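You operate a simulated robot arm through the tools that you are given. There is no shell and no other tool.

Carry out the task below with a simulated two-armed robot. There is one attempt and no reset: what you move stays moved.

TASK
Hold the clean bucket on the top of the cabinet with the grating steady with one hand and put the blue relay from the top of the cabinet with the grating in it with the other.

Only the result counts: the job must be done as asked and must still hold three seconds after the hand-in. Knocking over, shifting, dropping, spilling or breaking anything else fails it.

THE ROBOT
Two 7-joint arms with four-finger grippers on one trunk, on a base that moves. Base frame: it is fixed to the floor where the robot stands at the start and does not move with it; the origin is under the middle of the robot, x ahead of it, y to its left, z up. Readings come in mm, degrees, newtons and seconds.
The left shoulder is at the start at [40, 181, 1130], the right one opposite. With the tool pointing down near the work surface each hand reaches from about 320 to 840 mm from the robot's upright axis, wherever it stands, measured 20 degrees to its own side. Places, roughly: blue relay [3000, 2250, 1000]; clean bucket [2750, 2250, 1000]. Payload 3.67 kg a hand.
Tool frame (each hand has its own): the origin (TCP) lies between the finger pads and is the grasp point; the fingertips stand 28 mm ahead of it; z points along the fingers, y is the line along which they close. The gripper opens to 112 mm; its body begins 73 mm behind the TCP.
Orientation is that of the tool frame in the base frame, as a unit quaternion [x, y, z, w]. With the fingers straight down and closing along the base's y, the tool's x points along the base's -x, its y along +y and its z along -z.

THE INTERFACE
- The arms move only by the tool send_rows. It takes "left_targets", "right_targets" or both (then of equal length, played together; a hand with none holds still); each is a list of rows, each a list of 3 entries, a list of its own where there are three numbers: the finger opening in mm, from 0 to 112, then the shift along the base's x, y, z in mm, then the turn, a rotation vector about the base's x, y, z in degrees. In form: [[hand, [tx, ty, tz], [rx, ry, rz]], ...]. A call has 1 to 20 rows; each row is the pose to reach, as a shift and turn from the pose commanded when the call began. A row lasts 0.2 s, in which the tool goes at most 50 mm and 8.6 degrees; a call with a longer step from one row to the next is refused whole, and so is a gripper value outside its range. Where a pose cannot be reached the arm comes as near as it can. A force on the tool above 40 N (or 10 N above the force at the start of the call, whichever is more), or a blocked arm, ends the call early, and 0.2 s more pass. The fingers move at their own pace (about 72.4 mm/s each) and stop on an object; they squeeze with about 30 N. The grip force told is the motor's: it shows also when the fingers shut on nothing. Time passes only in rows, and 0.2 s behind the last, so rows that repeat a pose let the fingers close. The reply holds the time, the measured pose of the TCP, the force on the tool along the base axes, the opening and the grip force, in the units named above and with some noise, with the torque about the TCP (base axes, N m) and any sound that the robot's microphone picked up.
- Cameras (640 x 400 px; columns grow to the right, rows downward): "scene" is now at [110.4, -2.8, 1368.1]; the picture's right is [-0.05, -1.00, 0.00], its down [-0.48, 0.02, -0.88] and it looks along [0.87, -0.04, -0.48] (base axes); focal length 284 px, centre (320, 200). "left" rides on the left gripper at [60, 18, -104] in its tool frame; the picture's right is [-0.29, 0.96, 0.00], its down [-0.80, -0.24, -0.55] and it looks along [-0.53, -0.16, 0.83] (tool axes); focal length 234 px, centre (320, 200). "right" rides on the right gripper at [60, -18, -104] in its tool frame; the picture's right is [0.29, 0.96, 0.00], its down [-0.80, 0.24, -0.55] and it looks along [-0.53, 0.16, 0.83] (tool axes); focal length 234 px, centre (320, 200). There is no depth. A picture from a camera that has moved, and an enlarged one, comes with that camera's place and axes in the base frame and with its lens.
- get_image(camera): a new picture of that camera. It takes no simulated time.
- slide_trunk(by): moves the trunk up (or, below 0, down) by that many mm; the arms and the scene camera ride with it, the base frame stays. It gives what a move gives, with no picture.
- roll_base(legs): drives the robot by 1 to 6 legs, each [ahead, left, turn to the left] in mm, mm and degrees, along the robot's own axes; the way and the turn of a leg run together, so that a leg with both is an arc; at most 1500 mm and 180 degrees a leg. The arms and the cameras ride along, it lands a little off, and it stops where it bumps. It gives what a move gives.
- aim_head(pan, tilt): turns the head with the scene camera to pan (to the left, within 86 degrees either way) and tilt (down, from -29 to 69), counted from straight ahead of the robot. It gives what a move gives.
- close_up(camera, box): a new picture of the part [left, top, right, bottom] of that camera's present view, enlarged. It takes no simulated time.
- hand_in(): hands the job in; it is judged then, once.

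Nothing tells you exact positions but the pictures and the camera data. Unless the task says otherwise, let go and move clear before handing in.

The tools are called after "Emit:" as name(argument=value, ...) on one line, values as JSON. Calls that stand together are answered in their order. send_rows: Moves the arms, as the interface text tells. Its arguments: {"type":"object","properties":{"left_targets":{"type":"array","items":{"type":"array"}},"right_targets":{"type":"array","items":{"type":"array"}}},"required":[]} The other tools are called the same way: slide_trunk (by) moves the trunk up or down; roll_base (legs) drives the base; aim_head (pan, tilt) turns the head that bears the scene camera; get_image (camera) takes a picture; close_up (camera, box) takes an enlarged picture of a part of a camera's view; hand_in () hands the job in.

At the start:

```text
time: 0.0
left_eef_pos: [598.1, 304.7, 1134.7]
left_tcp_rot: [-0.002, 1.0, 0.001, 0.0]
left_wrist_force: [-0.1, 0.6, 0.2]
left_moment: [-0.01, 0.0, -0.02]
left_opening: 111.9
left_grasp_force: 0.1
right_eef_pos: [552.8, -240.4, 1130.0]
right_tcp_rot: [0.001, 1.0, 0.001, 0.001]
right_wrist_force: [0.5, -0.6, 0.6]
right_moment: [0.03, 0.01, -0.01]
right_opening: 112.1
right_grasp_force: 0.1
trunk travel left (down, up): [-250.0, 264.0]
robot x, y, heading: [0.3, 2.9, 0.2]
head pan, tilt (commanded): [-2.8, 28.9]
```

scene: 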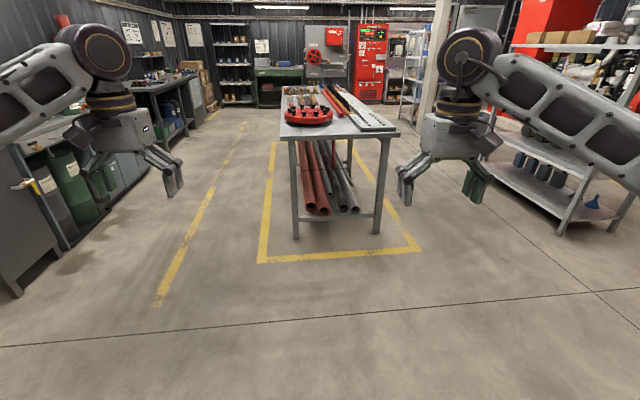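
right: 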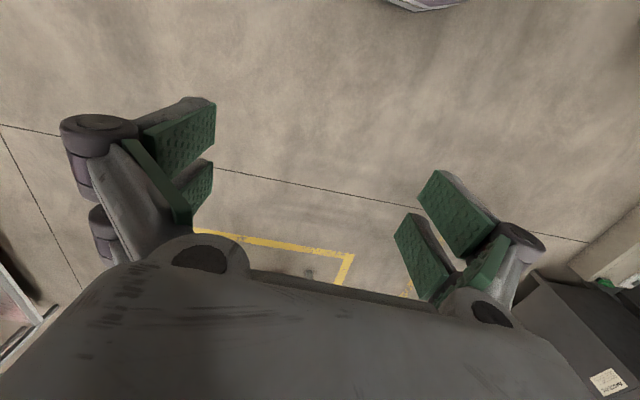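
left: 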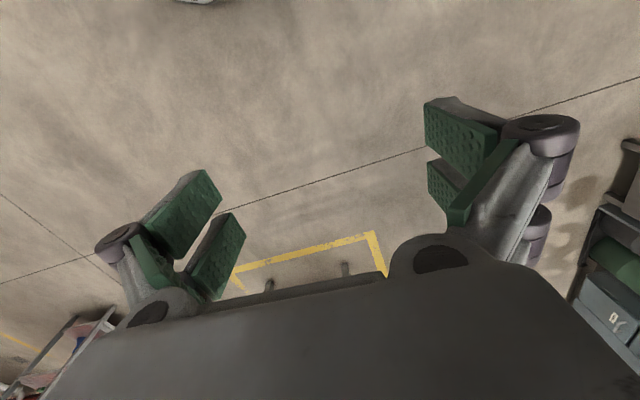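

I see a workshop with a central table ahead and benches along the left wall. The target cabinet should be ahead and to the left, near [2900, 2250], so I'll turn the head that way first.

Emit:
aim_head(pan=38, tilt=15)

Emit:
get_image(camera="scene")

Emit:
close_up(camera="scene", box=[200, 80, 440, 230])

```text
time: 1.1
left_eef_pos: [597.3, 304.9, 1134.4]
left_tcp_rot: [-0.001, 1.0, 0.001, 0.001]
left_wrist_force: [-0.3, 0.1, 0.3]
left_moment: [0.0, 0.0, -0.01]
left_opening: 112.2
left_grasp_force: 0.2
right_eef_pos: [553.0, -238.6, 1129.5]
right_tcp_rot: [0.0, 1.0, 0.001, -0.001]
right_wrist_force: [-0.3, -0.6, -0.1]
right_moment: [-0.03, 0.02, -0.01]
right_opening: 112.0
right_grasp_force: 0.1
trunk travel left (down, up): [-250.0, 264.0]
robot x, y, heading: [-2.6, -0.4, -0.0]
head pan, tilt (commanded): [38.0, 15.0]
```

```text
taken
camera scene: at [93.3, 59.0, 1390.5], right [0.61, -0.79, 0.0], down [-0.2, -0.16, -0.97], along [0.76, 0.59, -0.26], focal length 284 px, centre (320, 200)
```

scene: 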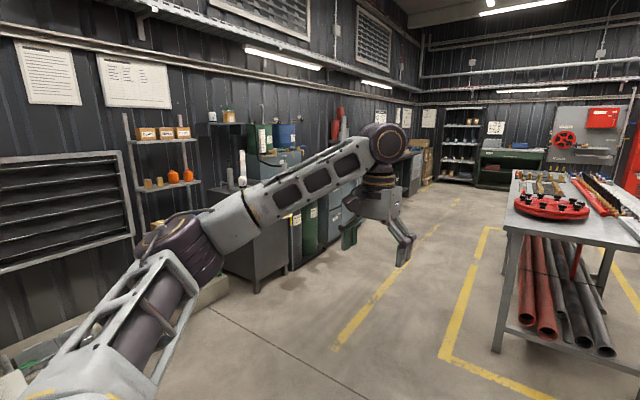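

```text
2.67 times, centred on (320, 155) of scene
camera zoom: at [93.3, 59.0, 1390.5], right [0.61, -0.79, 0.0], down [-0.2, -0.16, -0.97], along [0.76, 0.59, -0.26], focal length 757 px, centre (320, 320)
```

zoom: 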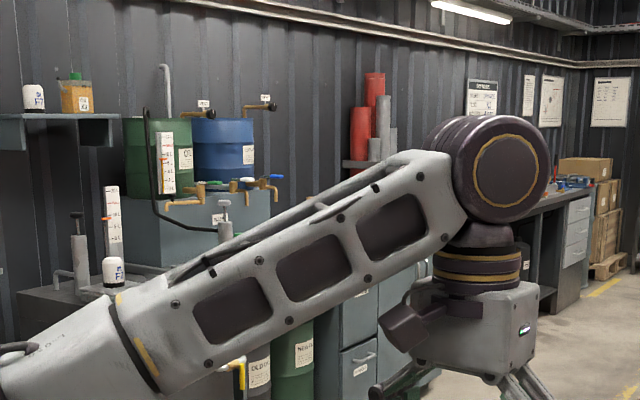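

The left arm hides the target spot, and the cabinets' fronts look to be around y≈1900. I'll turn left and drive nearer to get a clear view before planning the approach.

Emit:
roll_base(legs=[[0, 0, 31], [1400, 0, 0]])

Emit:
aim_head(pan=10, tilt=20)

Emit:
get_image(camera="scene")

```text
time: 9.9
left_eef_pos: [1564.0, 1284.2, 1134.3]
left_tcp_rot: [-0.261, 0.965, -0.001, 0.0]
left_wrist_force: [-0.4, 0.2, 0.3]
left_moment: [-0.01, 0.0, -0.02]
left_opening: 112.0
left_grasp_force: 0.1
right_eef_pos: [1801.0, 791.6, 1129.8]
right_tcp_rot: [-0.262, 0.965, 0.0, 0.0]
right_wrist_force: [0.0, -0.5, 0.1]
right_moment: [-0.04, -0.03, -0.01]
right_opening: 112.5
right_grasp_force: 0.0
trunk travel left (down, up): [-250.0, 264.0]
robot x, y, heading: [1205.3, 719.1, 30.3]
head pan, tilt (commanded): [38.0, 15.0]
```

```text
time: 10.9
left_eef_pos: [1565.1, 1285.2, 1135.2]
left_tcp_rot: [-0.261, 0.965, 0.0, 0.0]
left_wrist_force: [-0.4, -0.7, -1.2]
left_moment: [0.02, 0.01, -0.02]
left_opening: 112.2
left_grasp_force: 0.0
right_eef_pos: [1800.3, 793.2, 1128.7]
right_tcp_rot: [-0.261, 0.965, 0.0, 0.0]
right_wrist_force: [-0.8, -1.0, -0.4]
right_moment: [0.01, -0.02, 0.0]
right_opening: 112.0
right_grasp_force: 0.0
trunk travel left (down, up): [-250.0, 264.0]
robot x, y, heading: [1202.6, 722.7, 30.2]
head pan, tilt (commanded): [10.0, 20.0]
```

```text
taken
camera scene: at [1290.3, 793.1, 1382.5], right [0.65, -0.76, 0.0], down [-0.26, -0.22, -0.94], along [0.72, 0.61, -0.34], focal length 284 px, centre (320, 200)
```

scene: 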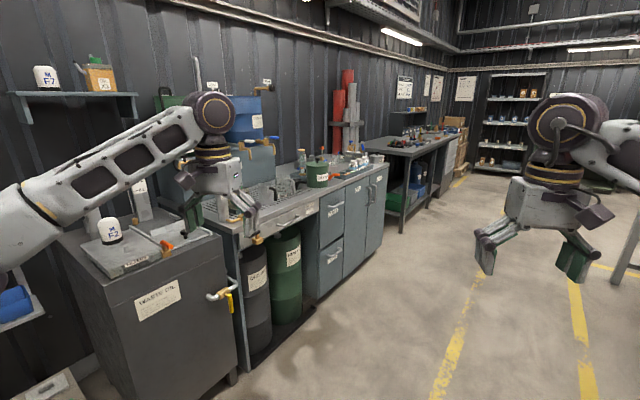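

Emit:
close_up(camera="scene", box=[220, 110, 420, 235])

Emit:
close_up(camera="scene", box=[270, 130, 390, 205])

```text
3.20 times, centred on (320, 172) of scene
camera zoom: at [1290.3, 793.1, 1382.5], right [0.65, -0.76, 0.0], down [-0.26, -0.22, -0.94], along [0.72, 0.61, -0.34], focal length 908 px, centre (320, 288)
```

zoom: 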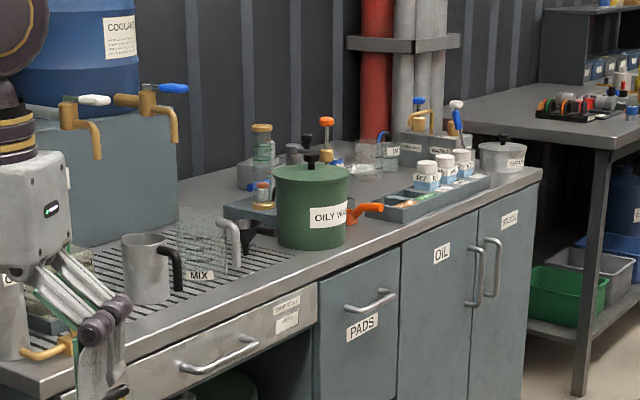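

```text
5.33 times, centred on (330, 168) of scene
camera zoom: at [1290.3, 793.1, 1382.5], right [0.65, -0.76, 0.0], down [-0.26, -0.22, -0.94], along [0.72, 0.61, -0.34], focal length 1514 px, centre (267, 373)
```

zoom: 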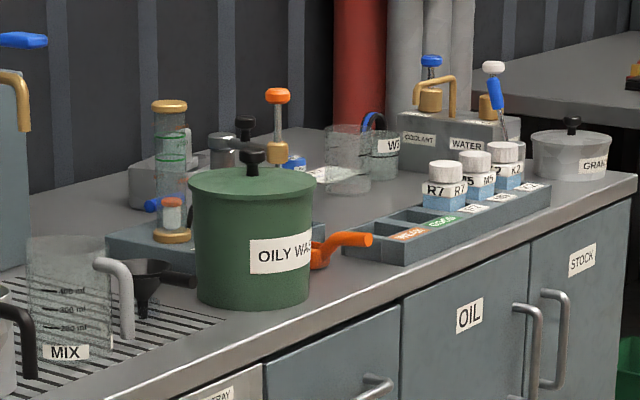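

The grating is on the counter-style cabinet by the left wall, next to the green "OILY WASTE" bucket. I'll drive to a spot well back from it and facing it, to pick out the clean bucket and the blue relay.

Emit:
roll_base(legs=[[1300, -564, 0], [200, 0, 0], [0, 0, 60]])

Emit:
aim_head(pan=0, tilt=20)

Emit:
get_image(camera="scene")

Emit:
close_up(camera="scene", box=[220, 120, 420, 245])

```text
time: 22.1
left_eef_pos: [2537.5, 1578.1, 1134.4]
left_tcp_rot: [-0.689, 0.725, 0.0, 0.0]
left_wrist_force: [1.0, 0.7, 0.7]
left_moment: [0.0, 0.01, -0.01]
left_opening: 112.0
left_grasp_force: 0.2
right_eef_pos: [3075.9, 1506.2, 1129.3]
right_tcp_rot: [-0.689, 0.725, 0.0, 0.0]
right_wrist_force: [0.6, 0.4, 0.3]
right_moment: [0.0, -0.02, 0.01]
right_opening: 112.0
right_grasp_force: 0.0
trunk travel left (down, up): [-250.0, 264.0]
robot x, y, heading: [2809.1, 964.0, 87.0]
head pan, tilt (commanded): [10.0, 20.0]
```

```text
time: 22.9
left_eef_pos: [2537.2, 1578.0, 1134.8]
left_tcp_rot: [-0.689, 0.725, 0.0, 0.0]
left_wrist_force: [-0.3, 0.3, 0.4]
left_moment: [0.05, -0.02, -0.02]
left_opening: 112.2
left_grasp_force: 0.1
right_eef_pos: [3075.8, 1506.9, 1129.6]
right_tcp_rot: [-0.688, 0.726, 0.0, 0.0]
right_wrist_force: [0.3, 0.5, 0.0]
right_moment: [-0.01, -0.03, -0.02]
right_opening: 111.6
right_grasp_force: 0.0
trunk travel left (down, up): [-250.0, 264.0]
robot x, y, heading: [2808.1, 967.9, 87.0]
head pan, tilt (commanded): [0.0, 20.0]
```

```text
taken
camera scene: at [2814.5, 1081.3, 1382.4], right [1.0, -0.05, 0.0], down [-0.02, -0.34, -0.94], along [0.05, 0.94, -0.34], focal length 284 px, centre (320, 200)
```

scene: 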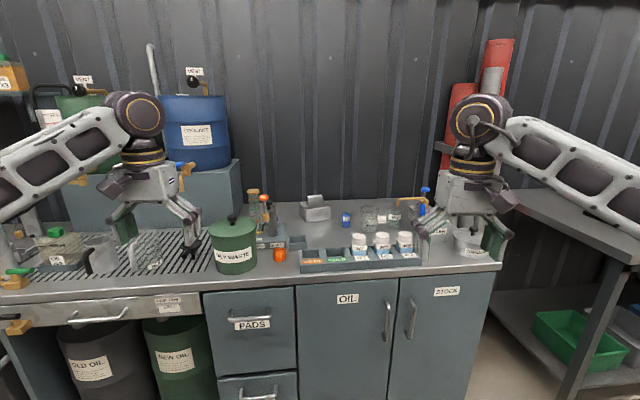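

```text
3.20 times, centred on (320, 182) of scene
camera zoom: at [2814.5, 1081.3, 1382.4], right [1.0, -0.05, 0.0], down [-0.02, -0.34, -0.94], along [0.05, 0.94, -0.34], focal length 908 px, centre (320, 256)
```

zoom: 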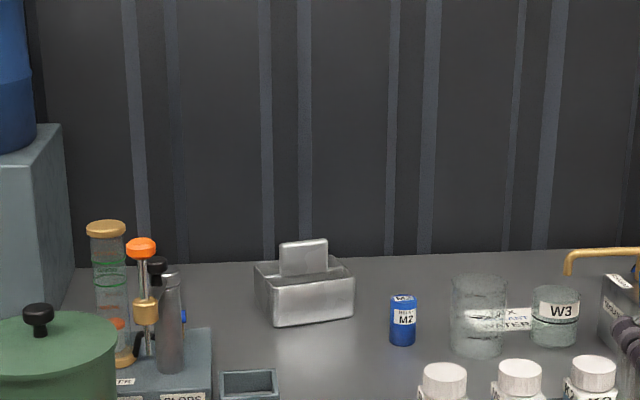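

Emit:
close_up(camera="scene", box=[290, 185, 370, 235])

Emit:
close_up(camera="scene", box=[200, 185, 310, 275])

Emit:
close_up(camera="scene", box=[350, 180, 510, 280])

Emit:
close_up(camera="scene", box=[0, 160, 220, 300])

```text
8.00 times, centred on (330, 210) of scene
camera zoom: at [2814.5, 1081.3, 1382.4], right [1.0, -0.05, 0.0], down [-0.02, -0.34, -0.94], along [0.05, 0.94, -0.34], focal length 2271 px, centre (240, 120)
```

zoom: 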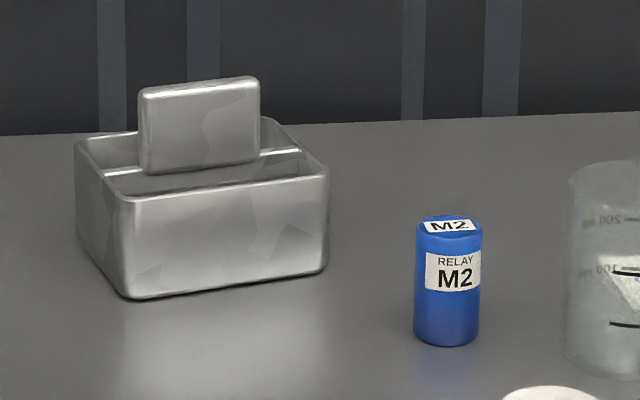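

```text
4.44 times, centred on (255, 230) of scene
camera zoom: at [2814.5, 1081.3, 1382.4], right [1.0, -0.05, 0.0], down [-0.02, -0.34, -0.94], along [0.05, 0.94, -0.34], focal length 1261 px, centre (609, 67)
```

zoom: 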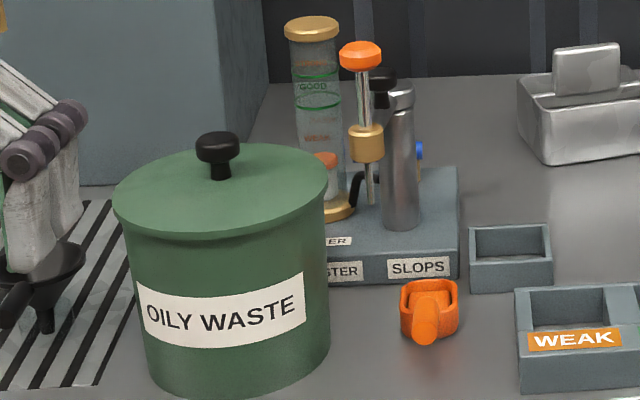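

```text
4.00 times, centred on (430, 230) of scene
camera zoom: at [2814.5, 1081.3, 1382.4], right [1.0, -0.05, 0.0], down [-0.02, -0.34, -0.94], along [0.05, 0.94, -0.34], focal length 1135 px, centre (-120, 80)
```

zoom: 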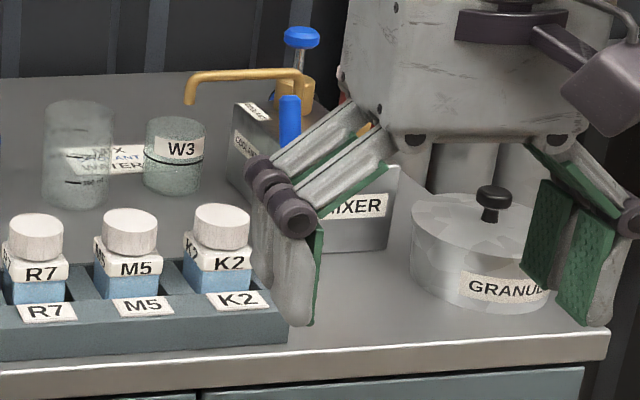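

```text
2.86 times, centred on (110, 230) of scene
camera zoom: at [2814.5, 1081.3, 1382.4], right [1.0, -0.05, 0.0], down [-0.02, -0.34, -0.94], along [0.05, 0.94, -0.34], focal length 811 px, centre (920, 114)
```

zoom: 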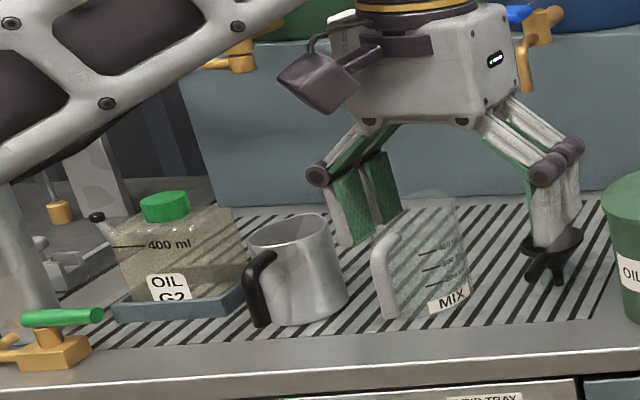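

The blue cylinder labelled "RELAY M2" stands at roughly [2993, 2237], and I take the clean metal tub with an upright plate at about [2860, 2370] for the clean bucket. The counter top is around z≈830. I'll square up to the counter, centre on these two and move closer while still clear.

Emit:
roll_base(legs=[[0, -90, 3], [150, 0, 0]])

Emit:
get_image(camera="scene")

Emit:
get_image(camera="right")

Emit:
get_image(camera="left")

```text
time: 25.0
left_eef_pos: [2597.0, 1712.1, 1135.2]
left_tcp_rot: [-0.707, 0.707, 0.0, 0.0]
left_wrist_force: [-0.4, 1.2, 0.2]
left_moment: [-0.02, 0.0, 0.01]
left_opening: 111.9
left_grasp_force: 0.1
right_eef_pos: [3139.6, 1667.6, 1130.6]
right_tcp_rot: [-0.707, 0.708, 0.0, 0.0]
right_wrist_force: [0.1, -0.3, 0.3]
right_moment: [-0.02, 0.0, -0.03]
right_opening: 111.8
right_grasp_force: 0.0
trunk travel left (down, up): [-250.0, 264.0]
robot x, y, heading: [2899.6, 1115.5, 89.9]
head pan, tilt (commanded): [0.0, 20.0]
```

```text
taken
camera scene: at [2899.1, 1230.2, 1382.4], right [1.0, 0.0, 0.0], down [0.0, -0.34, -0.94], along [0.0, 0.94, -0.34], focal length 284 px, centre (320, 200)
```

scene: 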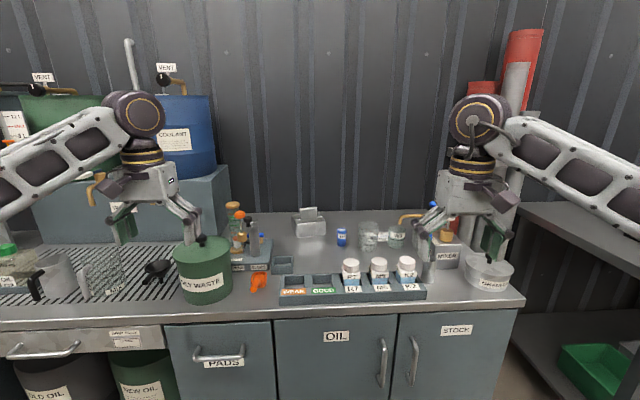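

```text
taken
camera right: at [3157.5, 1607.5, 1234.0], right [-0.96, -0.29, 0.0], down [-0.24, 0.8, 0.55], along [-0.16, 0.53, -0.83], focal length 234 px, centre (320, 200)
```

right: 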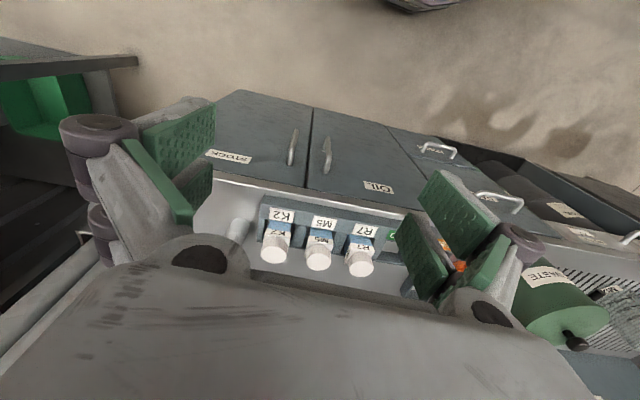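

```text
taken
camera left: at [2578.8, 1652.9, 1238.5], right [-0.96, 0.29, 0.0], down [0.24, 0.8, 0.55], along [0.16, 0.53, -0.83], focal length 234 px, centre (320, 200)
```

left: 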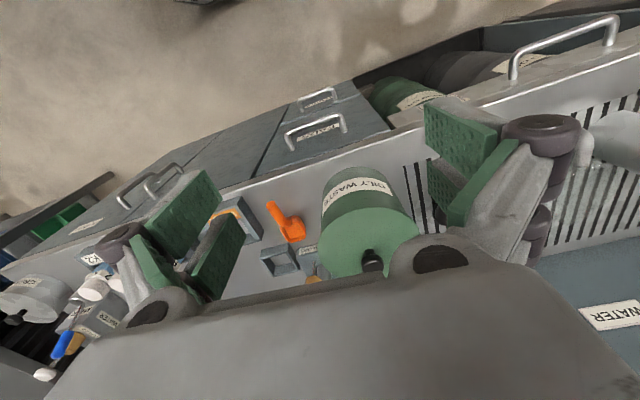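

Emit:
close_up(camera="scene", box=[280, 195, 360, 245])

Emit:
close_up(camera="scene", box=[220, 190, 440, 310])

```text
8.00 times, centred on (320, 220) of scene
camera zoom: at [2899.1, 1230.2, 1382.4], right [1.0, 0.0, 0.0], down [0.0, -0.34, -0.94], along [0.0, 0.94, -0.34], focal length 2271 px, centre (320, 40)
```

zoom: 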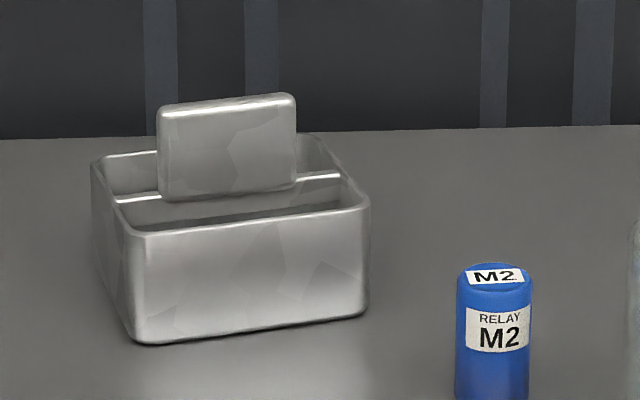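

```text
2.91 times, centred on (330, 250) of scene
camera zoom: at [2899.1, 1230.2, 1382.4], right [1.0, 0.0, 0.0], down [0.0, -0.34, -0.94], along [0.0, 0.94, -0.34], focal length 826 px, centre (291, 54)
```

zoom: 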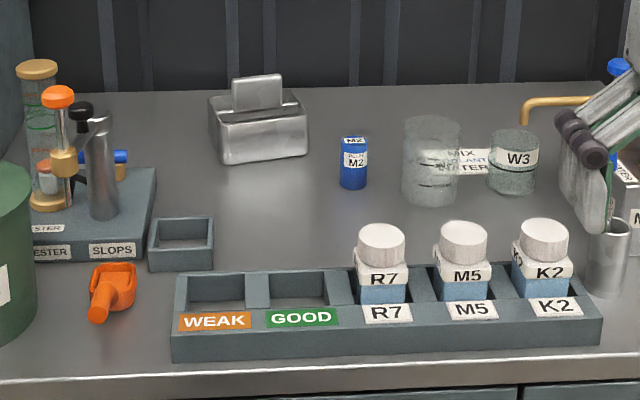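

The tub's handle plate stands on a bar across its middle, and the counter front edge is near y≈1850. I'll look down to see how far the base can go in.

Emit:
aim_head(pan=0, tilt=69)

Emit:
get_image(camera="scene")

```text
time: 26.1
left_eef_pos: [2597.4, 1711.8, 1135.0]
left_tcp_rot: [-0.707, 0.707, 0.0, 0.0]
left_wrist_force: [-0.3, 0.9, 0.1]
left_moment: [0.02, 0.02, -0.03]
left_opening: 111.9
left_grasp_force: 0.0
right_eef_pos: [3139.5, 1668.4, 1129.9]
right_tcp_rot: [-0.707, 0.708, -0.001, 0.0]
right_wrist_force: [0.3, -0.7, -0.2]
right_moment: [-0.03, -0.02, -0.02]
right_opening: 112.0
right_grasp_force: 0.1
trunk travel left (down, up): [-250.0, 264.0]
robot x, y, heading: [2897.7, 1114.6, 89.9]
head pan, tilt (commanded): [0.0, 68.8]
```

```text
taken
camera scene: at [2899.3, 1193.3, 1314.9], right [1.0, 0.0, 0.0], down [0.0, -0.93, -0.36], along [0.0, 0.36, -0.93], focal length 284 px, centre (320, 200)
```

scene: 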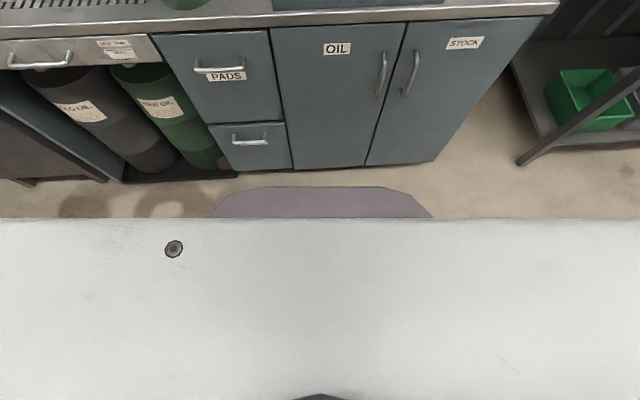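

Emit:
slide_trunk(by=150)

Emit:
get_image(camera="scene")

Emit:
aim_head(pan=0, tilt=30)

Emit:
get_image(camera="scene")

Emit:
close_up(camera="scene", box=[280, 180, 360, 230])

```text
time: 27.9
left_eef_pos: [2596.0, 1712.8, 1283.8]
left_tcp_rot: [-0.707, 0.707, 0.0, 0.0]
left_wrist_force: [-0.1, 0.5, -0.1]
left_moment: [0.0, 0.0, 0.06]
left_opening: 111.9
left_grasp_force: 0.0
right_eef_pos: [3139.8, 1668.5, 1278.7]
right_tcp_rot: [-0.706, 0.708, 0.0, 0.0]
right_wrist_force: [-0.2, 0.2, -0.6]
right_moment: [0.02, 0.0, -0.03]
right_opening: 112.2
right_grasp_force: 0.0
trunk travel left (down, up): [-400.0, 114.0]
robot x, y, heading: [2901.2, 1113.7, 89.9]
head pan, tilt (commanded): [0.0, 68.8]
```

```text
taken
camera scene: at [2899.2, 1193.0, 1464.1], right [1.0, 0.0, 0.0], down [0.0, -0.93, -0.36], along [0.0, 0.36, -0.93], focal length 284 px, centre (320, 200)
```

scene: 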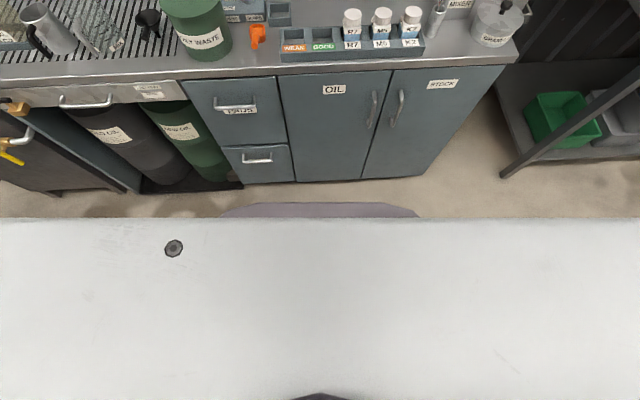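

```text
time: 28.9
left_eef_pos: [2596.7, 1712.6, 1284.6]
left_tcp_rot: [0.707, -0.707, 0.0, 0.0]
left_wrist_force: [0.1, 0.1, -0.2]
left_moment: [-0.02, -0.02, 0.02]
left_opening: 112.0
left_grasp_force: 0.0
right_eef_pos: [3140.0, 1668.1, 1280.6]
right_tcp_rot: [-0.707, 0.707, 0.0, 0.0]
right_wrist_force: [0.7, 0.6, -0.1]
right_moment: [-0.03, -0.01, 0.02]
right_opening: 111.8
right_grasp_force: 0.1
trunk travel left (down, up): [-400.0, 114.0]
robot x, y, heading: [2899.8, 1116.8, 90.0]
head pan, tilt (commanded): [0.0, 30.0]
```

```text
taken
camera scene: at [2899.3, 1227.3, 1515.5], right [1.0, 0.0, 0.0], down [0.0, -0.5, -0.87], along [0.0, 0.87, -0.5], focal length 284 px, centre (320, 200)
```

scene: 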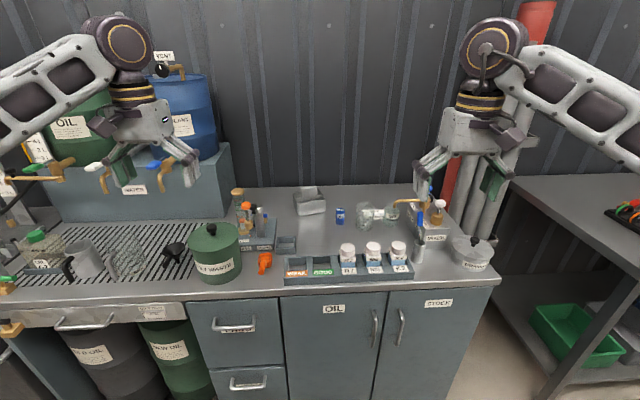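

```text
8.00 times, centred on (320, 205) of scene
camera zoom: at [2899.3, 1227.3, 1515.5], right [1.0, 0.0, 0.0], down [0.0, -0.5, -0.87], along [0.0, 0.87, -0.5], focal length 2271 px, centre (320, 160)
```

zoom: 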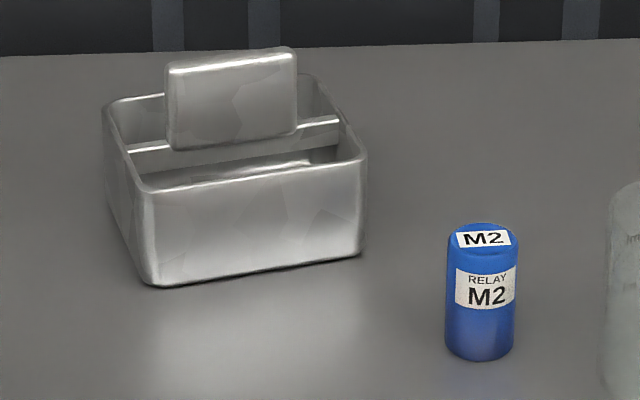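

By triangulation the counter top is about z≈860. The relay is about 34 mm across and 62 mm tall at [2979, 2175], and the tub is about 120×93×62 mm at [2852, 2286], turned about 16°, with a plate handle up to z≈968. I'll now measure the base front edge more precisely to see how close I can stand.

Emit:
aim_head(pan=0, tilt=69)

Emit:
close_up(camera="scene", box=[200, 150, 440, 240])

Emit:
slide_trunk(by=-250)

Emit:
get_image(camera="scene")

Emit:
close_up(camera="scene", box=[200, 130, 440, 220])

```text
time: 30.0
left_eef_pos: [2596.9, 1712.5, 1283.4]
left_tcp_rot: [0.707, -0.707, 0.0, 0.0]
left_wrist_force: [-1.0, 0.3, 0.3]
left_moment: [-0.04, 0.0, -0.03]
left_opening: 112.0
left_grasp_force: 0.0
right_eef_pos: [3138.7, 1667.9, 1279.0]
right_tcp_rot: [-0.706, 0.708, 0.0, 0.001]
right_wrist_force: [0.3, -0.3, 0.4]
right_moment: [-0.04, -0.01, -0.01]
right_opening: 111.8
right_grasp_force: 0.0
trunk travel left (down, up): [-400.0, 114.0]
robot x, y, heading: [2904.2, 1115.7, 89.8]
head pan, tilt (commanded): [0.0, 68.8]
```

```text
2.67 times, centred on (320, 195) of scene
camera zoom: at [2899.2, 1192.9, 1464.2], right [1.0, 0.0, 0.0], down [0.0, -0.93, -0.36], along [0.0, 0.36, -0.93], focal length 757 px, centre (320, 213)
```

zoom: 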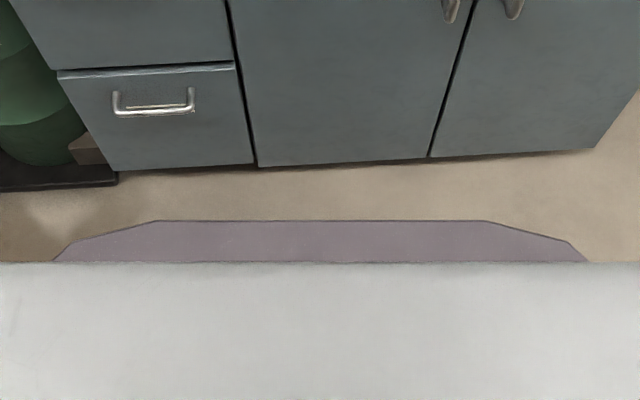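

```text
time: 32.6
left_eef_pos: [2597.0, 1711.7, 1035.0]
left_tcp_rot: [-0.707, 0.707, 0.001, 0.0]
left_wrist_force: [0.2, 0.2, -0.4]
left_moment: [0.03, 0.03, 0.01]
left_opening: 111.9
left_grasp_force: 0.1
right_eef_pos: [3141.1, 1668.3, 1030.0]
right_tcp_rot: [-0.707, 0.708, 0.0, 0.0]
right_wrist_force: [-0.9, -0.3, -0.2]
right_moment: [-0.02, -0.03, -0.03]
right_opening: 112.2
right_grasp_force: 0.0
trunk travel left (down, up): [-150.0, 364.0]
robot x, y, heading: [2897.4, 1115.7, 89.9]
head pan, tilt (commanded): [0.0, 68.8]
```

```text
taken
camera scene: at [2899.2, 1192.7, 1214.9], right [1.0, 0.0, 0.0], down [0.0, -0.93, -0.36], along [0.0, 0.36, -0.93], focal length 284 px, centre (320, 200)
```

scene: 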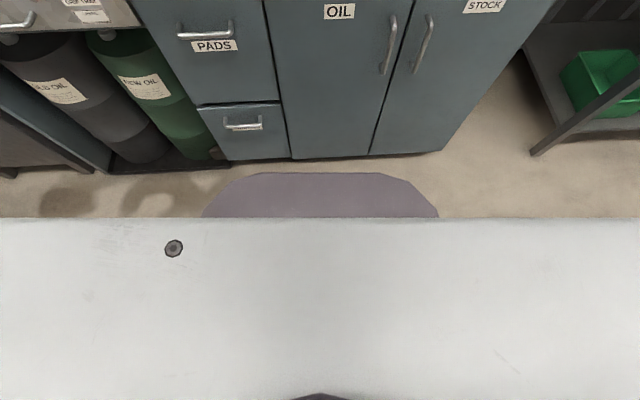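

```text
2.67 times, centred on (320, 175) of scene
camera zoom: at [2899.2, 1192.7, 1214.9], right [1.0, 0.0, 0.0], down [0.0, -0.93, -0.36], along [0.0, 0.36, -0.93], focal length 757 px, centre (320, 267)
```

zoom: 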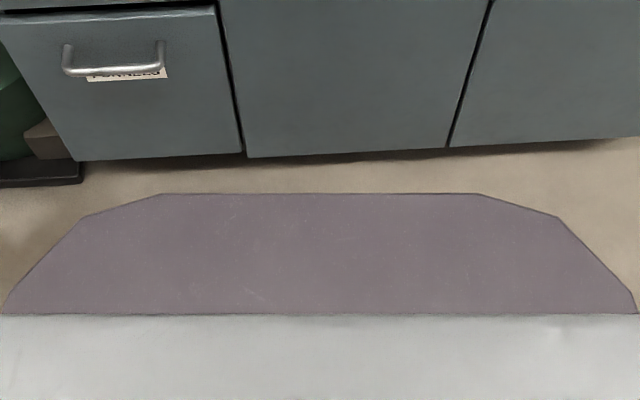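

The purple part moves with the trunk (it's the knee of the lift), so it doesn't show where the base ends. I'll look sideways and down to find the real base edge.

Emit:
aim_head(pan=70, tilt=69)

Emit:
get_image(camera="scene")

Emit:
aim_head(pan=-45, tilt=69)

Emit:
get_image(camera="scene")

```text
time: 34.0
left_eef_pos: [2597.1, 1711.6, 1033.9]
left_tcp_rot: [0.707, -0.707, 0.001, 0.0]
left_wrist_force: [0.2, -0.4, -0.9]
left_moment: [0.02, 0.02, 0.02]
left_opening: 112.1
left_grasp_force: 0.0
right_eef_pos: [3140.2, 1668.2, 1030.3]
right_tcp_rot: [-0.707, 0.707, 0.0, 0.0]
right_wrist_force: [-0.7, 0.7, 0.1]
right_moment: [0.03, -0.02, 0.01]
right_opening: 111.9
right_grasp_force: 0.0
trunk travel left (down, up): [-150.0, 364.0]
robot x, y, heading: [2902.0, 1116.0, 89.9]
head pan, tilt (commanded): [70.0, 68.8]
```

```text
taken
camera scene: at [2846.7, 1156.1, 1214.8], right [0.34, 0.94, 0.0], down [0.88, -0.32, -0.36], along [-0.34, 0.12, -0.93], focal length 284 px, centre (320, 200)
```

scene: 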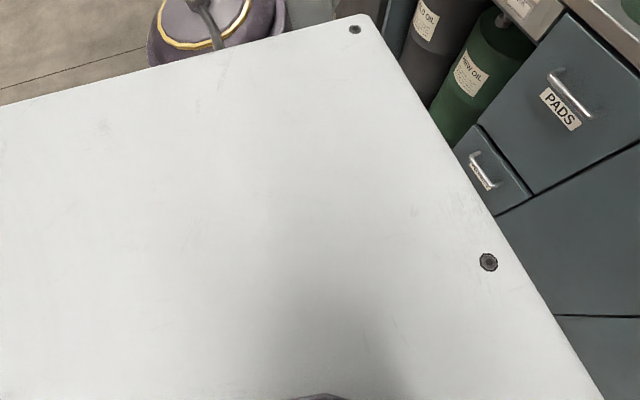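

```text
time: 35.9
left_eef_pos: [2596.4, 1711.7, 1035.4]
left_tcp_rot: [0.708, -0.707, 0.0, 0.0]
left_wrist_force: [-0.6, 0.6, 0.2]
left_moment: [-0.01, -0.01, 0.01]
left_opening: 112.0
left_grasp_force: 0.1
right_eef_pos: [3139.3, 1668.2, 1028.4]
right_tcp_rot: [-0.706, 0.708, 0.0, 0.0]
right_wrist_force: [0.8, 0.5, 0.5]
right_moment: [0.03, -0.02, 0.0]
right_opening: 112.0
right_grasp_force: 0.0
trunk travel left (down, up): [-150.0, 364.0]
robot x, y, heading: [2899.0, 1114.8, 89.8]
head pan, tilt (commanded): [-45.0, 68.8]
```

```text
taken
camera scene: at [2938.7, 1176.4, 1214.8], right [0.71, -0.71, 0.0], down [-0.66, -0.66, -0.36], along [0.26, 0.26, -0.93], focal length 284 px, centre (320, 200)
```

scene: 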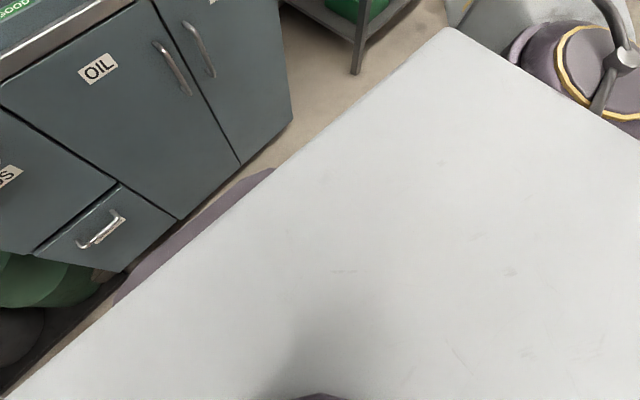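

The chest hides the base, so I'll tilt the right hand back about 40° and use its camera to see the base's front edge.

Emit:
send_rows(right_targets=[[112, [0, 0, 20], [-8, 0, 0]], [112, [0, 0, 40], [-16, 0, 0]], [112, [0, 0, 60], [-24, 0, 0]], [112, [0, 0, 80], [-32, 0, 0]], [112, [0, 0, 100], [-40, 0, 0]]])

Emit:
get_image(camera="right")

```text
time: 37.1
left_eef_pos: [2599.4, 1713.2, 1033.0]
left_tcp_rot: [-0.707, 0.707, -0.001, -0.001]
left_wrist_force: [-0.5, 0.3, -0.7]
left_moment: [0.0, -0.02, 0.05]
left_opening: 112.2
left_grasp_force: 0.1
right_eef_pos: [3069.5, 1592.7, 1082.4]
right_tcp_rot: [-0.664, 0.666, -0.239, -0.241]
right_wrist_force: [-0.2, -1.7, -1.0]
right_moment: [0.01, -0.01, 0.03]
right_opening: 111.7
right_grasp_force: 0.1
right hand out of reach, approached as far as the arm can: row 4, 5
trunk travel left (down, up): [-150.0, 364.0]
robot x, y, heading: [2900.3, 1116.9, 89.8]
head pan, tilt (commanded): [-45.0, 68.8]
```

```text
taken
camera right: at [3087.0, 1612.1, 1199.6], right [-0.96, -0.22, 0.18], down [-0.24, 0.97, -0.08], along [-0.16, -0.12, -0.98], focal length 234 px, centre (320, 200)
```

right: 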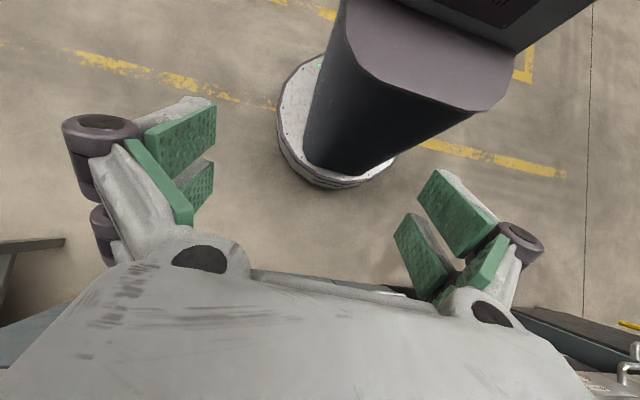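

The base is a round disc of about 300 mm radius, so I can stand with the axis near y≈1520. I'll level the right hand again, raise the trunk and look at the area from closer.

Emit:
send_rows(right_targets=[[112, [0, 0, 0], [8, 0, 0]], [112, [0, 0, 0], [16, 0, 0]], [112, [0, 0, 0], [24, 0, 0]], [112, [0, 0, 0], [32, 0, 0]], [112, [0, 0, 0], [40, 0, 0]], [112, [0, 0, 0], [40, 0, 0]]])

Emit:
slide_trunk(by=200)

Emit:
aim_head(pan=0, tilt=40)

Emit:
get_image(camera="scene")

```text
time: 38.5
left_eef_pos: [2596.4, 1711.5, 1034.2]
left_tcp_rot: [-0.707, 0.707, 0.0, 0.0]
left_wrist_force: [-0.8, 0.9, 0.6]
left_moment: [0.02, -0.02, 0.01]
left_opening: 112.0
left_grasp_force: 0.0
right_eef_pos: [3068.1, 1591.0, 1080.3]
right_tcp_rot: [-0.706, 0.708, 0.0, 0.001]
right_wrist_force: [0.1, 0.1, 0.1]
right_moment: [0.02, 0.02, 0.02]
right_opening: 111.9
right_grasp_force: 0.1
trunk travel left (down, up): [-150.0, 364.0]
robot x, y, heading: [2902.6, 1113.2, 89.9]
head pan, tilt (commanded): [-45.0, 68.8]
```

```text
time: 40.7
left_eef_pos: [2597.1, 1711.1, 1233.1]
left_tcp_rot: [-0.707, 0.707, 0.001, 0.0]
left_wrist_force: [-0.9, -0.7, 0.0]
left_moment: [0.02, 0.0, 0.0]
left_opening: 111.7
left_grasp_force: 0.0
right_eef_pos: [3067.0, 1590.1, 1279.3]
right_tcp_rot: [-0.707, 0.707, 0.0, 0.0]
right_wrist_force: [-0.6, 0.0, 0.1]
right_moment: [0.02, -0.02, -0.02]
right_opening: 112.0
right_grasp_force: 0.1
trunk travel left (down, up): [-350.0, 164.0]
robot x, y, heading: [2897.8, 1114.9, 89.9]
head pan, tilt (commanded): [-45.0, 68.8]
```

```text
time: 41.8
left_eef_pos: [2597.0, 1712.4, 1233.8]
left_tcp_rot: [0.707, -0.707, 0.0, 0.0]
left_wrist_force: [0.6, 0.4, -0.2]
left_moment: [0.0, 0.01, -0.03]
left_opening: 111.8
left_grasp_force: 0.1
right_eef_pos: [3067.8, 1589.7, 1279.9]
right_tcp_rot: [-0.706, 0.708, 0.0, 0.0]
right_wrist_force: [-0.9, 0.5, -0.5]
right_moment: [-0.04, -0.01, 0.02]
right_opening: 112.2
right_grasp_force: 0.1
trunk travel left (down, up): [-350.0, 164.0]
robot x, y, heading: [2899.3, 1114.7, 90.0]
head pan, tilt (commanded): [0.0, 40.0]
```

```text
taken
camera scene: at [2899.4, 1221.9, 1449.9], right [1.0, 0.0, 0.0], down [0.0, -0.64, -0.77], along [0.0, 0.77, -0.64], focal length 284 px, centre (320, 200)
```

scene: 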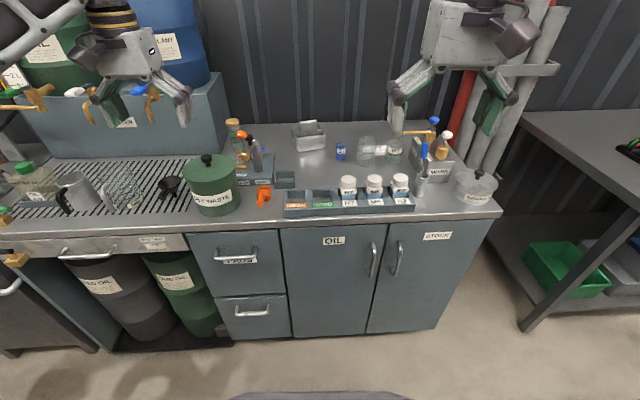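

I'll bring the left hand inward, away from the drum box, then drive forward about 400 mm.

Emit:
send_rows(left_targets=[[112, [40, 0, 0], [0, 0, 0]], [112, [80, -10, 0], [0, 0, 0]], [112, [120, -30, 0], [0, 0, 0]], [112, [150, -50, 0], [0, 0, 0]], [112, [150, -50, 0], [0, 0, 0]]])

Emit:
roll_base(legs=[[395, 0, 0]])

Emit:
get_image(camera="scene")

Emit:
get_image(camera="left")

Emit:
get_image(camera="right")

```text
time: 43.0
left_eef_pos: [2743.1, 1666.8, 1237.8]
left_tcp_rot: [-0.707, 0.707, -0.001, 0.001]
left_wrist_force: [-0.9, -0.2, 0.3]
left_moment: [-0.03, 0.0, 0.01]
left_opening: 112.0
left_grasp_force: 0.1
right_eef_pos: [3065.5, 1588.6, 1279.5]
right_tcp_rot: [-0.706, 0.708, 0.001, 0.0]
right_wrist_force: [0.1, -1.1, -0.7]
right_moment: [0.0, -0.02, 0.03]
right_opening: 111.9
right_grasp_force: 0.0
trunk travel left (down, up): [-350.0, 164.0]
robot x, y, heading: [2896.1, 1115.4, 89.8]
head pan, tilt (commanded): [0.0, 40.0]
```

```text
time: 45.6
left_eef_pos: [2741.8, 2070.6, 1237.5]
left_tcp_rot: [0.708, -0.707, 0.0, 0.0]
left_wrist_force: [0.5, -0.6, -1.3]
left_moment: [-0.02, 0.02, 0.01]
left_opening: 112.2
left_grasp_force: 0.1
right_eef_pos: [3065.8, 1994.7, 1279.4]
right_tcp_rot: [0.708, -0.706, 0.0, 0.001]
right_wrist_force: [0.4, 0.2, -0.6]
right_moment: [-0.02, 0.0, 0.02]
right_opening: 112.2
right_grasp_force: 0.0
trunk travel left (down, up): [-350.0, 164.0]
robot x, y, heading: [2901.6, 1517.7, 90.0]
head pan, tilt (commanded): [0.0, 40.0]
```

```text
taken
camera scene: at [2899.0, 1626.3, 1450.0], right [1.0, 0.0, 0.0], down [0.0, -0.64, -0.77], along [0.0, 0.77, -0.64], focal length 284 px, centre (320, 200)
```

scene: 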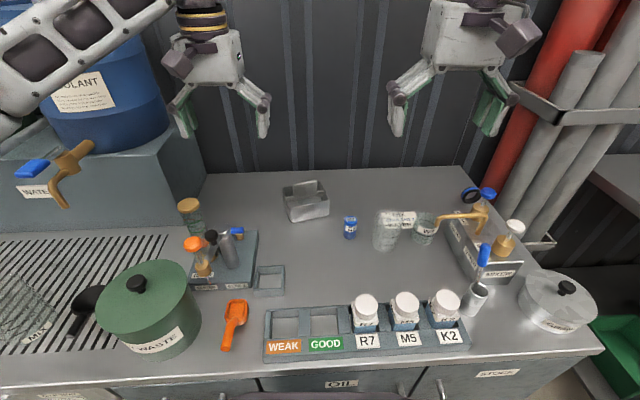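

```text
taken
camera left: at [2723.9, 2011.5, 1341.6], right [-0.96, 0.29, 0.0], down [0.24, 0.8, 0.55], along [0.16, 0.53, -0.83], focal length 234 px, centre (320, 200)
```

left: 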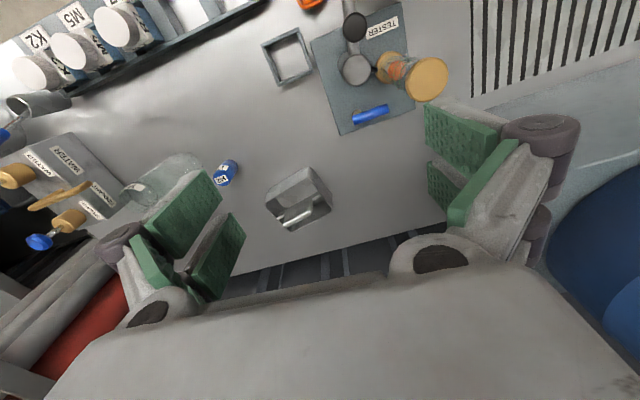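

```text
taken
camera right: at [3084.0, 1934.4, 1384.4], right [-0.96, -0.29, 0.0], down [-0.24, 0.8, 0.55], along [-0.16, 0.53, -0.83], focal length 234 px, centre (320, 200)
```

right: 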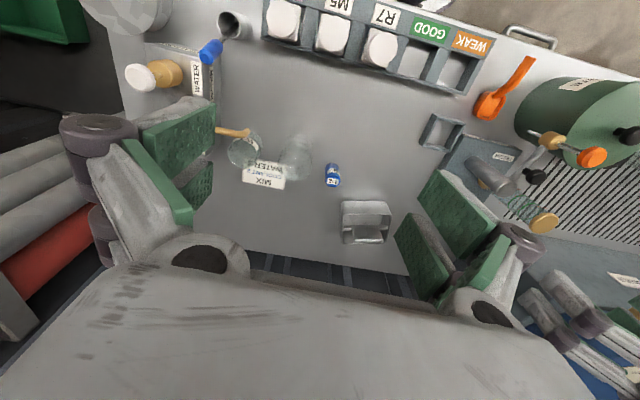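

Both target objects are now visible from several angles. I'll take enlarged views to refine their positions and see inside the tub.

Emit:
close_up(camera="left", box=[200, 140, 360, 240])

Emit:
close_up(camera="right", box=[290, 150, 420, 250])

Emit:
close_up(camera="scene", box=[260, 165, 380, 250])

```text
4.00 times, centred on (280, 190) of left
camera zoom: at [2723.9, 2011.5, 1341.6], right [-0.96, 0.29, 0.0], down [0.24, 0.8, 0.55], along [0.16, 0.53, -0.83], focal length 937 px, centre (480, 240)
```

zoom: 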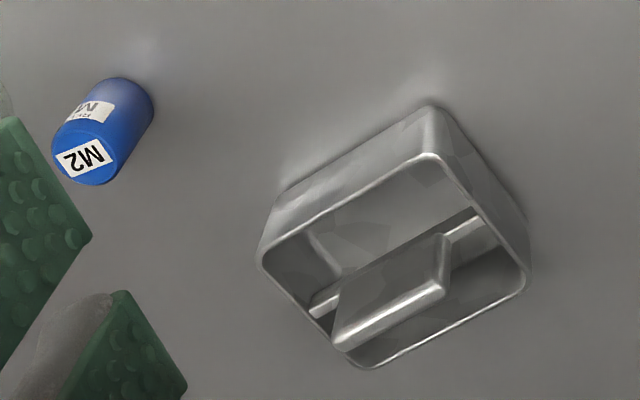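

```text
4.00 times, centred on (355, 200) of right
camera zoom: at [3084.0, 1934.4, 1384.4], right [-0.96, -0.29, 0.0], down [-0.24, 0.8, 0.55], along [-0.16, 0.53, -0.83], focal length 937 px, centre (180, 200)
```

zoom: 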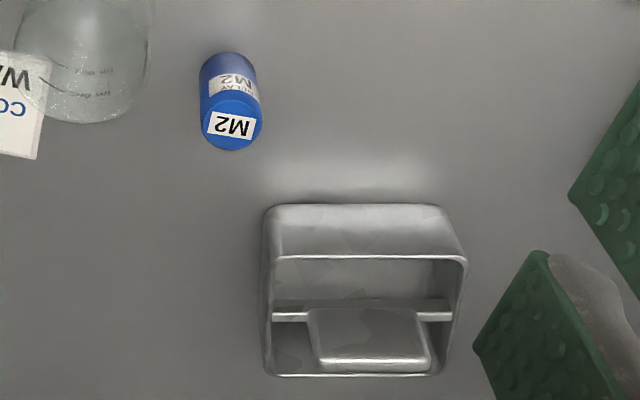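

```text
4.71 times, centred on (320, 208) of scene
camera zoom: at [2899.0, 1626.3, 1450.0], right [1.0, 0.0, 0.0], down [0.0, -0.64, -0.77], along [0.0, 0.77, -0.64], focal length 1336 px, centre (320, 165)
```

zoom: 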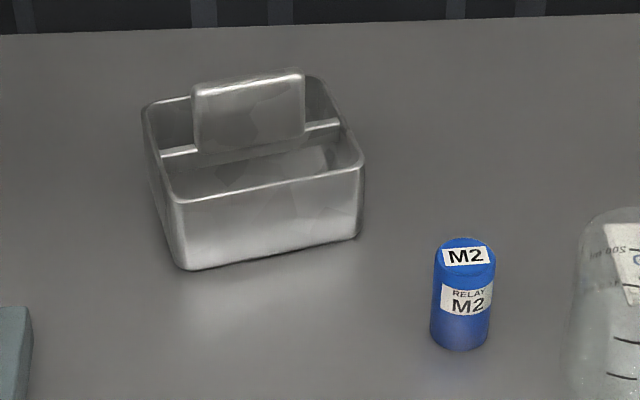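

I see the tub is open with a thin bar across the middle carrying the plate, so the relay has to go into the front half, which is about 40 mm wide. I'll check the finger thickness and the neighbouring beaker before planning the grasp.

Emit:
close_up(camera="scene", box=[370, 0, 560, 150])

Emit:
close_up(camera="scene", box=[330, 180, 530, 310])

Emit:
close_up(camera="right", box=[40, 80, 600, 320])

```text
2.67 times, centred on (465, 75) of scene
camera zoom: at [2899.0, 1626.3, 1450.0], right [1.0, 0.0, 0.0], down [0.0, -0.64, -0.77], along [0.0, 0.77, -0.64], focal length 757 px, centre (-67, 533)
```

zoom: 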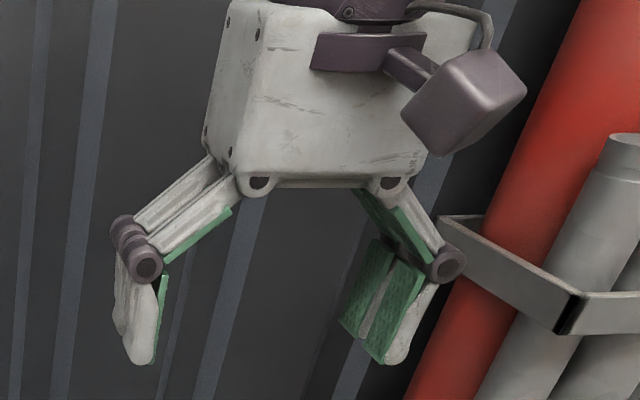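

```text
3.08 times, centred on (430, 245) of scene
camera zoom: at [2899.0, 1626.3, 1450.0], right [1.0, 0.0, 0.0], down [0.0, -0.64, -0.77], along [0.0, 0.77, -0.64], focal length 873 px, centre (-18, 62)
```

zoom: 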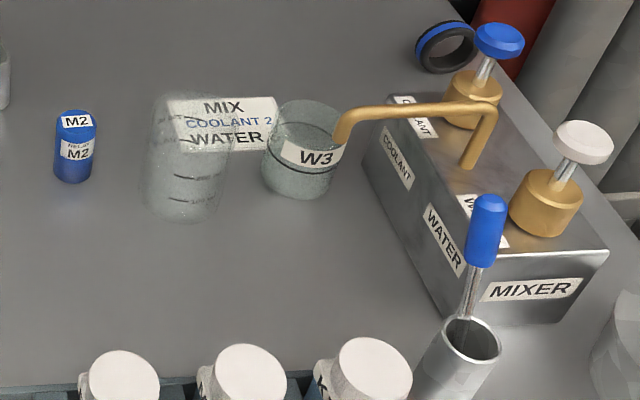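

```text
1.14 times, centred on (320, 200) of right
camera zoom: at [3084.0, 1934.4, 1384.4], right [-0.96, -0.29, 0.0], down [-0.24, 0.8, 0.55], along [-0.16, 0.53, -0.83], focal length 268 px, centre (320, 200)
```

zoom: 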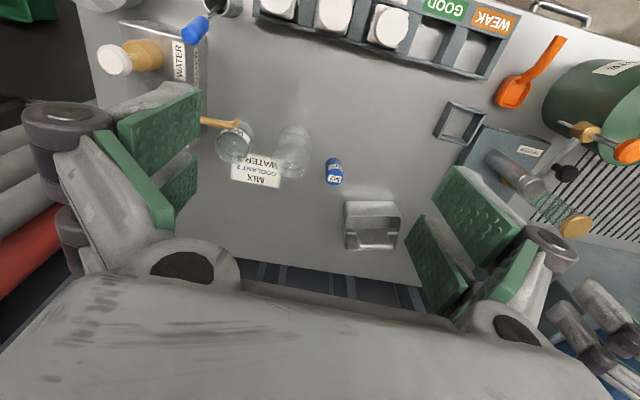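

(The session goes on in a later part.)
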